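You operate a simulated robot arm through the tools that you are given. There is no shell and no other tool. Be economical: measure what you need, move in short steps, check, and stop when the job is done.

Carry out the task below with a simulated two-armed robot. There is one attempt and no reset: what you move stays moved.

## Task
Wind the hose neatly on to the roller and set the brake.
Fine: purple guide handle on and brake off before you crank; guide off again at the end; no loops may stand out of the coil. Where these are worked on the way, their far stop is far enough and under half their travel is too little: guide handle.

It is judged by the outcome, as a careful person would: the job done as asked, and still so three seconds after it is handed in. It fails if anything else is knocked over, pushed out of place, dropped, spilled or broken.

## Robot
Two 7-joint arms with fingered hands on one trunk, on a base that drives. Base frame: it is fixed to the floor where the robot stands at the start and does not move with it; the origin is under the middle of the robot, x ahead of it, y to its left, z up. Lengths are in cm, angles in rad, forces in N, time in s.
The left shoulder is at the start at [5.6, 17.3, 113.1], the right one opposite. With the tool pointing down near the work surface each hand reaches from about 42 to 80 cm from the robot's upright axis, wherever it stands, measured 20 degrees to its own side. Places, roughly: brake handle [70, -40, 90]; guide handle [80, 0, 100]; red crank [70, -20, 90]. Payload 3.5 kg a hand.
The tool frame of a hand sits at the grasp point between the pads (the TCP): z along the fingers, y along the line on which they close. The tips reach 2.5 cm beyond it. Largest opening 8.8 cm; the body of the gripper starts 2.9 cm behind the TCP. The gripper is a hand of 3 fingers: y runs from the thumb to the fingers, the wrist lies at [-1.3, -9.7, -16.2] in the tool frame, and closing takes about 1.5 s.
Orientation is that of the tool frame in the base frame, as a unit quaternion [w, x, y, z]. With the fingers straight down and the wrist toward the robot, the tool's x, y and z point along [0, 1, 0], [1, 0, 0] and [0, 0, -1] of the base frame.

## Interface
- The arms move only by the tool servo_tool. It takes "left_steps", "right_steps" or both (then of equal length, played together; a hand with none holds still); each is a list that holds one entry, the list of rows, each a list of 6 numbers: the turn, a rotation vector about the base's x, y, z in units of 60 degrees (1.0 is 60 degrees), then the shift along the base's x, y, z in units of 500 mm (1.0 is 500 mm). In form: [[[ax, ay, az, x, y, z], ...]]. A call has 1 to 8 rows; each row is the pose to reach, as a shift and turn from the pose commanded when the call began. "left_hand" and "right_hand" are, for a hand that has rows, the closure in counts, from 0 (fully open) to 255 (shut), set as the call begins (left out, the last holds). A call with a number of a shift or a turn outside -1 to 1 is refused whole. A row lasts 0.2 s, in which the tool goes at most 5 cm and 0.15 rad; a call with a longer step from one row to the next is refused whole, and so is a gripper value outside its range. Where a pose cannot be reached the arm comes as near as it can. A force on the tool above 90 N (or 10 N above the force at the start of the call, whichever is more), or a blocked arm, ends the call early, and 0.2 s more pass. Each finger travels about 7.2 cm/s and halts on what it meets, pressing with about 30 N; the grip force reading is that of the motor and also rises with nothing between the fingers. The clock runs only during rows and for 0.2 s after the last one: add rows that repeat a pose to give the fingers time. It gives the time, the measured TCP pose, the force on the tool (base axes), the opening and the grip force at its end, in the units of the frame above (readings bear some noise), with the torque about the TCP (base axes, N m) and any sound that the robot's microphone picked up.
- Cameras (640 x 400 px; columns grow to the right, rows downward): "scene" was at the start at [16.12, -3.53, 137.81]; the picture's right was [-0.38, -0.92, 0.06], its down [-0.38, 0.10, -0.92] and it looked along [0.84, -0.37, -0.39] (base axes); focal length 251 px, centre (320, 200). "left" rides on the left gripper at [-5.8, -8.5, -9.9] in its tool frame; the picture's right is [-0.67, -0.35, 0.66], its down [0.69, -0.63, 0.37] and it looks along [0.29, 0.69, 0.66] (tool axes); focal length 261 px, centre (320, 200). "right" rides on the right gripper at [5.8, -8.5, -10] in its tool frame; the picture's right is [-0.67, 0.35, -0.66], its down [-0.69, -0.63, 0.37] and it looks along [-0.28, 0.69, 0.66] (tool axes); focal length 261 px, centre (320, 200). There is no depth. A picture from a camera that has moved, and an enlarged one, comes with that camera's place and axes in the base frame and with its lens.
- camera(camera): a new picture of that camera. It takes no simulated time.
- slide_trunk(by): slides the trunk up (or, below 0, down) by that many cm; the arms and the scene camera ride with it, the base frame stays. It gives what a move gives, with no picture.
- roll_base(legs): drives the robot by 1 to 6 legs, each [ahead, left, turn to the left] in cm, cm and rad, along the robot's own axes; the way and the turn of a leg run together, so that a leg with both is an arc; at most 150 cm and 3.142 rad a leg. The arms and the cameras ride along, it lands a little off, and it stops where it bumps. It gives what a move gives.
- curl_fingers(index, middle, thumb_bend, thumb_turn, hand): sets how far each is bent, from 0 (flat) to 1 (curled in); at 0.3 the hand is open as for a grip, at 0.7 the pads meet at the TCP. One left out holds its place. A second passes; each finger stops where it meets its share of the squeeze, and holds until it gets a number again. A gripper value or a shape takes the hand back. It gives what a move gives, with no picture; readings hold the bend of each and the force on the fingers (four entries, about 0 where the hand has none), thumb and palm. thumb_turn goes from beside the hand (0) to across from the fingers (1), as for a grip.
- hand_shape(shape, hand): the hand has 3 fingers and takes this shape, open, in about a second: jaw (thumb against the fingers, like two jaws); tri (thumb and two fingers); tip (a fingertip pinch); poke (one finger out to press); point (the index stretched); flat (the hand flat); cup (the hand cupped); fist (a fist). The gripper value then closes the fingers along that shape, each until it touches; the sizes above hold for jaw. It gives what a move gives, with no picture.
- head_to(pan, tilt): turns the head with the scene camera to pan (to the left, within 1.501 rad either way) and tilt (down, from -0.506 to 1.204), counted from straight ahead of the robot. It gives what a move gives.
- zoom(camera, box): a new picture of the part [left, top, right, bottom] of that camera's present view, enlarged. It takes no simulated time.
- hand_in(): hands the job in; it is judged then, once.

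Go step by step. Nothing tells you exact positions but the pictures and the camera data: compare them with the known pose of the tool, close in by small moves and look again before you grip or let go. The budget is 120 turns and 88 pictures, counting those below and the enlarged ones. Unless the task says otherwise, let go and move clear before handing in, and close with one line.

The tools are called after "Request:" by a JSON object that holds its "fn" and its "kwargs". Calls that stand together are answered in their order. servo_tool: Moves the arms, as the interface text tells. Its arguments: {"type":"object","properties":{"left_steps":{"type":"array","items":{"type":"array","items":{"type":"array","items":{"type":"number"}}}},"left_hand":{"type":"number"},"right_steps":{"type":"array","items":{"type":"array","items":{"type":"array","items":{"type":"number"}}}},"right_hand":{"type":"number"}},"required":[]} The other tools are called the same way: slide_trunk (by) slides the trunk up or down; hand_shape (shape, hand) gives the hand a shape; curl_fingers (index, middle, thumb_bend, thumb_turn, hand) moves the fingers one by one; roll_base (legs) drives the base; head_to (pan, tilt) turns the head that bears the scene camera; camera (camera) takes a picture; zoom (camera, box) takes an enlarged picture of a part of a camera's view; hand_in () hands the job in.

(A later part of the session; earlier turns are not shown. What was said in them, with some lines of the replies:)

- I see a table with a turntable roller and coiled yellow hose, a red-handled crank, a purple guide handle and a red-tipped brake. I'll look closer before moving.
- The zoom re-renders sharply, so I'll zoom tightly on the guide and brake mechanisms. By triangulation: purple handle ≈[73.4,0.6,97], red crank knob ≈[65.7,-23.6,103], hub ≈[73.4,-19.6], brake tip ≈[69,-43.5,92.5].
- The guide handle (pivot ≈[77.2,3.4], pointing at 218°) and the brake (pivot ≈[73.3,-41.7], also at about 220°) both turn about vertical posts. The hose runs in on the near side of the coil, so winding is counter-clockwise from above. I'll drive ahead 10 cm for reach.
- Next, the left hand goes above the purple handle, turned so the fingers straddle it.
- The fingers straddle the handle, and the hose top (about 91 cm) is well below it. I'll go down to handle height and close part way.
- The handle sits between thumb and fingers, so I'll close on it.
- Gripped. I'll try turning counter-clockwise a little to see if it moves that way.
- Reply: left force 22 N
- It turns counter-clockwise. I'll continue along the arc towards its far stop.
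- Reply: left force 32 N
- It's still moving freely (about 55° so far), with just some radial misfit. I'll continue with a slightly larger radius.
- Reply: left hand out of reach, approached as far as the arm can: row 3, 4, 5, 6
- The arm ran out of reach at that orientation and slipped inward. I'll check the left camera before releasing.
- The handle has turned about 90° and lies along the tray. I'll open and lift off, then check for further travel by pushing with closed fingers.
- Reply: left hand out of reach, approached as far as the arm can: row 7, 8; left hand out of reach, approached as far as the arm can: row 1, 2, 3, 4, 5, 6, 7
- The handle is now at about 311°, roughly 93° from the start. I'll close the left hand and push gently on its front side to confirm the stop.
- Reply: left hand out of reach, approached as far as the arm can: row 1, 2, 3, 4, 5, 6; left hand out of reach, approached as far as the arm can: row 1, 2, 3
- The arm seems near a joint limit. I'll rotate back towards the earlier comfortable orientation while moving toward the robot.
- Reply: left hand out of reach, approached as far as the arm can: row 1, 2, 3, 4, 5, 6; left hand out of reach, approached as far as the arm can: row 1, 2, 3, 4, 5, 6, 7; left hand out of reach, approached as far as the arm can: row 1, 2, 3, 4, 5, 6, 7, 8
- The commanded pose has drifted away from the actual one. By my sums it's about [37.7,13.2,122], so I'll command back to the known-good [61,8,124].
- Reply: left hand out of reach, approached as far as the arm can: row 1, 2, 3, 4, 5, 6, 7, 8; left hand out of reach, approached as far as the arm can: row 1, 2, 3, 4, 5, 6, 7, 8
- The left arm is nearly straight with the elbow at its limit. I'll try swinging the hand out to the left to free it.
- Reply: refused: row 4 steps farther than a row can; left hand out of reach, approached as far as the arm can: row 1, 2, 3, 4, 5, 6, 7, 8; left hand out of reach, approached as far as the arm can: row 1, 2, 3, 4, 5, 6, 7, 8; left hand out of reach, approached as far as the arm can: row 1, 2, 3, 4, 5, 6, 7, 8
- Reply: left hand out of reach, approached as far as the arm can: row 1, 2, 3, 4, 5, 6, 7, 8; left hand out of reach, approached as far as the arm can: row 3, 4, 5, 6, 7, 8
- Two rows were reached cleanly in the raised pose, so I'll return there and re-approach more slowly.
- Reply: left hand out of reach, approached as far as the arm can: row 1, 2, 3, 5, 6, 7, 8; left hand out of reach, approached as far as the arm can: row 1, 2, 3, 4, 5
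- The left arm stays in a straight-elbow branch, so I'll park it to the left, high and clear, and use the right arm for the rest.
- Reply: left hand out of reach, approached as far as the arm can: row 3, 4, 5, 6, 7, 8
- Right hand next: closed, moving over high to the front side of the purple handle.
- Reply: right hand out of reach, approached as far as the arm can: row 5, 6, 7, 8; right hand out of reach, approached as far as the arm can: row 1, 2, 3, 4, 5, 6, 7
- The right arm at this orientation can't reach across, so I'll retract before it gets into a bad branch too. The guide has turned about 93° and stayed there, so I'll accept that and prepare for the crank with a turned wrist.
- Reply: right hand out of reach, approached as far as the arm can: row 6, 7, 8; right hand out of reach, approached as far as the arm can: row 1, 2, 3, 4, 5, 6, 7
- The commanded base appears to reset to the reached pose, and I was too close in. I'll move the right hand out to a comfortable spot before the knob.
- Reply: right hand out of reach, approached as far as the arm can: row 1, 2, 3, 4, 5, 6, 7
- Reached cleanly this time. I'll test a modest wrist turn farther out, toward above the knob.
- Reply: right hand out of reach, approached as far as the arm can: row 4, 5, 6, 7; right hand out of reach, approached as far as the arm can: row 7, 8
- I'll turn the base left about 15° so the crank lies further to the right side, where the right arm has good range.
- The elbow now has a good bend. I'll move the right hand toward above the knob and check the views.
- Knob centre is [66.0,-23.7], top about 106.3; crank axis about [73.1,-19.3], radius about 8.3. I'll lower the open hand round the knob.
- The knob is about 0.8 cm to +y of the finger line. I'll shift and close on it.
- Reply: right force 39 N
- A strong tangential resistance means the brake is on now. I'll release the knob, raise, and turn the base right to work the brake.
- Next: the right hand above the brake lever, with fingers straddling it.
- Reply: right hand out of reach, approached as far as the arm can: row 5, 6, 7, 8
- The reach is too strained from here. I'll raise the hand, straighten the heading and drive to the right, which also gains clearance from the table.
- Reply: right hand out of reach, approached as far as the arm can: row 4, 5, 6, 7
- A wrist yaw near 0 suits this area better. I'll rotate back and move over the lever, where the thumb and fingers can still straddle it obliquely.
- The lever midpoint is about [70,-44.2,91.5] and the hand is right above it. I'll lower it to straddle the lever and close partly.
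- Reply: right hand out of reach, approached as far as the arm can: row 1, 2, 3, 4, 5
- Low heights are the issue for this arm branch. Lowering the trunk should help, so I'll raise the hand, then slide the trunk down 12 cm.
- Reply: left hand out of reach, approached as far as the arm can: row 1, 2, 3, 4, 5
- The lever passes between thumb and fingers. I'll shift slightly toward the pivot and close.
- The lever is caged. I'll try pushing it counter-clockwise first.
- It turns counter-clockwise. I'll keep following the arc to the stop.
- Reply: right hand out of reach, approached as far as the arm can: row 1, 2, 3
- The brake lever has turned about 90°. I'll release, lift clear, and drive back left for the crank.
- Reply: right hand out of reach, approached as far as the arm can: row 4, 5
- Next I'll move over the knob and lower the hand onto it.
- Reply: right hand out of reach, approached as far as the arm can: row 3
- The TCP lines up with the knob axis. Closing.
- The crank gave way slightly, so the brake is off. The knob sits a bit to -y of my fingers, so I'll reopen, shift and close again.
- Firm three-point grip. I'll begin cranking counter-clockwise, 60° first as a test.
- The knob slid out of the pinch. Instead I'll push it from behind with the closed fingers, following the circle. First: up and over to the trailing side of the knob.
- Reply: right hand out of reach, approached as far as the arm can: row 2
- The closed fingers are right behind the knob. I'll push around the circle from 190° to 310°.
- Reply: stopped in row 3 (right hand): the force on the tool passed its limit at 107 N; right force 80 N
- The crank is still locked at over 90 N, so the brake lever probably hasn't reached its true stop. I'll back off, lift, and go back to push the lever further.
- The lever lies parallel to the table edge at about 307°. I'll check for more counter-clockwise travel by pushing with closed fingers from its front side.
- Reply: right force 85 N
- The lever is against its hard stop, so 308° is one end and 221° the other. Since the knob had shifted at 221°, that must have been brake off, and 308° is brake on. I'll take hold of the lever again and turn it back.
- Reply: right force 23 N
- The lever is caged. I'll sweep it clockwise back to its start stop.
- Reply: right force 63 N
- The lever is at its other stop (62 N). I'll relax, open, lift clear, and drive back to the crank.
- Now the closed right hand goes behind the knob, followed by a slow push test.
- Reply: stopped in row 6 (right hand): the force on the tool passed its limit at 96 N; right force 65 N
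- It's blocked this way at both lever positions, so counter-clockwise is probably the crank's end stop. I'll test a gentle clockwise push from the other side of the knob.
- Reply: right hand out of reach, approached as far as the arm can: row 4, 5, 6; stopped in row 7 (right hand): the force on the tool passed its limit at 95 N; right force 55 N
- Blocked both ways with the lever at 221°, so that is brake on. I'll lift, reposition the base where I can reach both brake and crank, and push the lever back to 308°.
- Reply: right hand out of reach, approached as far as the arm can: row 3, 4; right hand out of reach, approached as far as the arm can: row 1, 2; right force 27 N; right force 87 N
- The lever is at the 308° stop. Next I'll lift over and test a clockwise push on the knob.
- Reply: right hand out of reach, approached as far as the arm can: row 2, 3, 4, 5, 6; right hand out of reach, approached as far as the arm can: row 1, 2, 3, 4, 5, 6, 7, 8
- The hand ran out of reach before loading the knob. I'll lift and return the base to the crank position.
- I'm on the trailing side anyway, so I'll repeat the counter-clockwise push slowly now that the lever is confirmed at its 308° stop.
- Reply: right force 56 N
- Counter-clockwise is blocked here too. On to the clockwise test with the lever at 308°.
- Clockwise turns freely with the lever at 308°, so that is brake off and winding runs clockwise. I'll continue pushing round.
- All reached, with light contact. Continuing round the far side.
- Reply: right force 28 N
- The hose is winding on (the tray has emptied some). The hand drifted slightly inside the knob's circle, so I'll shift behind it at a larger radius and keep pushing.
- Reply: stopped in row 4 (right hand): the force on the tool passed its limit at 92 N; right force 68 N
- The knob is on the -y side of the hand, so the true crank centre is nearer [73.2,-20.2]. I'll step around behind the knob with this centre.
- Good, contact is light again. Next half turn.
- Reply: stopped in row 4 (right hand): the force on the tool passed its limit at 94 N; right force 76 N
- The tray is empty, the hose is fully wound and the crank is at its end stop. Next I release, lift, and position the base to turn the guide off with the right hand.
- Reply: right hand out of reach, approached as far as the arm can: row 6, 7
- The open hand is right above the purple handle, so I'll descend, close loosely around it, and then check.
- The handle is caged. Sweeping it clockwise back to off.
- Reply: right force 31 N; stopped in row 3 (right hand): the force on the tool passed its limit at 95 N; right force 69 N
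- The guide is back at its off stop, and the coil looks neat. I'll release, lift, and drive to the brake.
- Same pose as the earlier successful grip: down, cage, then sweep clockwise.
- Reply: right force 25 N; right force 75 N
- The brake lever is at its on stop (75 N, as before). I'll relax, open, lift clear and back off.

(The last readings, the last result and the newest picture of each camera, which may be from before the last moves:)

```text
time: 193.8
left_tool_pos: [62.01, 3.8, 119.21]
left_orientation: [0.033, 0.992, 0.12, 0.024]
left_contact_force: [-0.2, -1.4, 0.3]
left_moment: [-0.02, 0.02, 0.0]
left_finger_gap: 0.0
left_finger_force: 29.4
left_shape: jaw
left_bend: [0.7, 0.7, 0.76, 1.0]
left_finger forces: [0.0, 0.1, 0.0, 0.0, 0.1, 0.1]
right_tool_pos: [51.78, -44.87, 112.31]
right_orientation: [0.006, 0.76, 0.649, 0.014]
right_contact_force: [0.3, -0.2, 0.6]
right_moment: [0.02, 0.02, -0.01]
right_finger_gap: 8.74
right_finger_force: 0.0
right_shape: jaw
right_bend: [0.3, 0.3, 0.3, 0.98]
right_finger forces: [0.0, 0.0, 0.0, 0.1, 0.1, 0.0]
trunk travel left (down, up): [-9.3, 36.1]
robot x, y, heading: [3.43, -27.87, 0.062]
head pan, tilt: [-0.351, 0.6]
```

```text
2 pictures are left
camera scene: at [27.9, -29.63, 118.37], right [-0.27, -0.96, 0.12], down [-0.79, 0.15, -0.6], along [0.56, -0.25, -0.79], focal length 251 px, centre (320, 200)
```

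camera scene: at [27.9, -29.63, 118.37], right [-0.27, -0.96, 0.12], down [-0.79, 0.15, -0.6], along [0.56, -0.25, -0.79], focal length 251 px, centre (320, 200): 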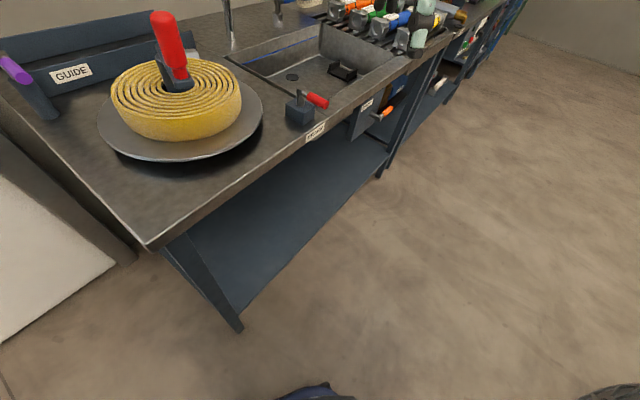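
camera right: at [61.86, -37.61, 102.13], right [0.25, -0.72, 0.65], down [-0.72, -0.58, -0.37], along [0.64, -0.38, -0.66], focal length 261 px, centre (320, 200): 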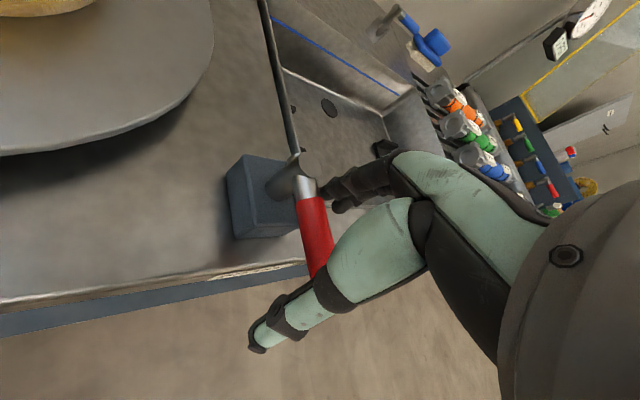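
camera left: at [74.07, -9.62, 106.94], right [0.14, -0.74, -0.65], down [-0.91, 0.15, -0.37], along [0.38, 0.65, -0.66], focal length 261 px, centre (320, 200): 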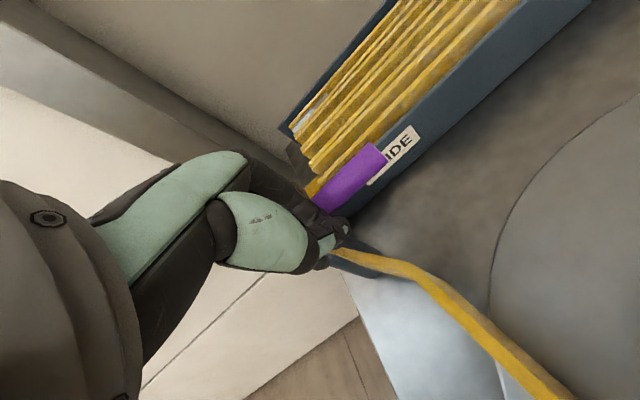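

Request:
{"fn": "zoom", "kwargs": {"camera": "scene", "box": [0, 0, 340, 212]}}

```text
1.88 times, centred on (170, 106) of scene
camera zoom: at [27.9, -29.63, 118.37], right [-0.27, -0.96, 0.12], down [-0.79, 0.15, -0.6], along [0.56, -0.25, -0.79], focal length 472 px, centre (602, 377)
```

zoom: 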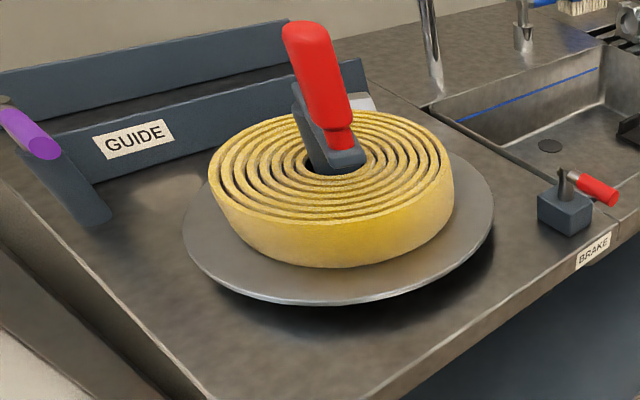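

The coil is tight and neat, the guide is off, the brake is set, and both hands are clear. I'll hand in.

Request:
{"fn": "hand_in", "kwargs": {}}

```text
The job is handed in.
```

The hose is fully wound in a neat coil on the roller, the guide handle is back off, and the brake is set. While finding out which lever position was off and which way the crank turns, I pushed on the crank several times with the brake still on. It didn't turn then. All the actual winding was done with the guide on and the brake off.
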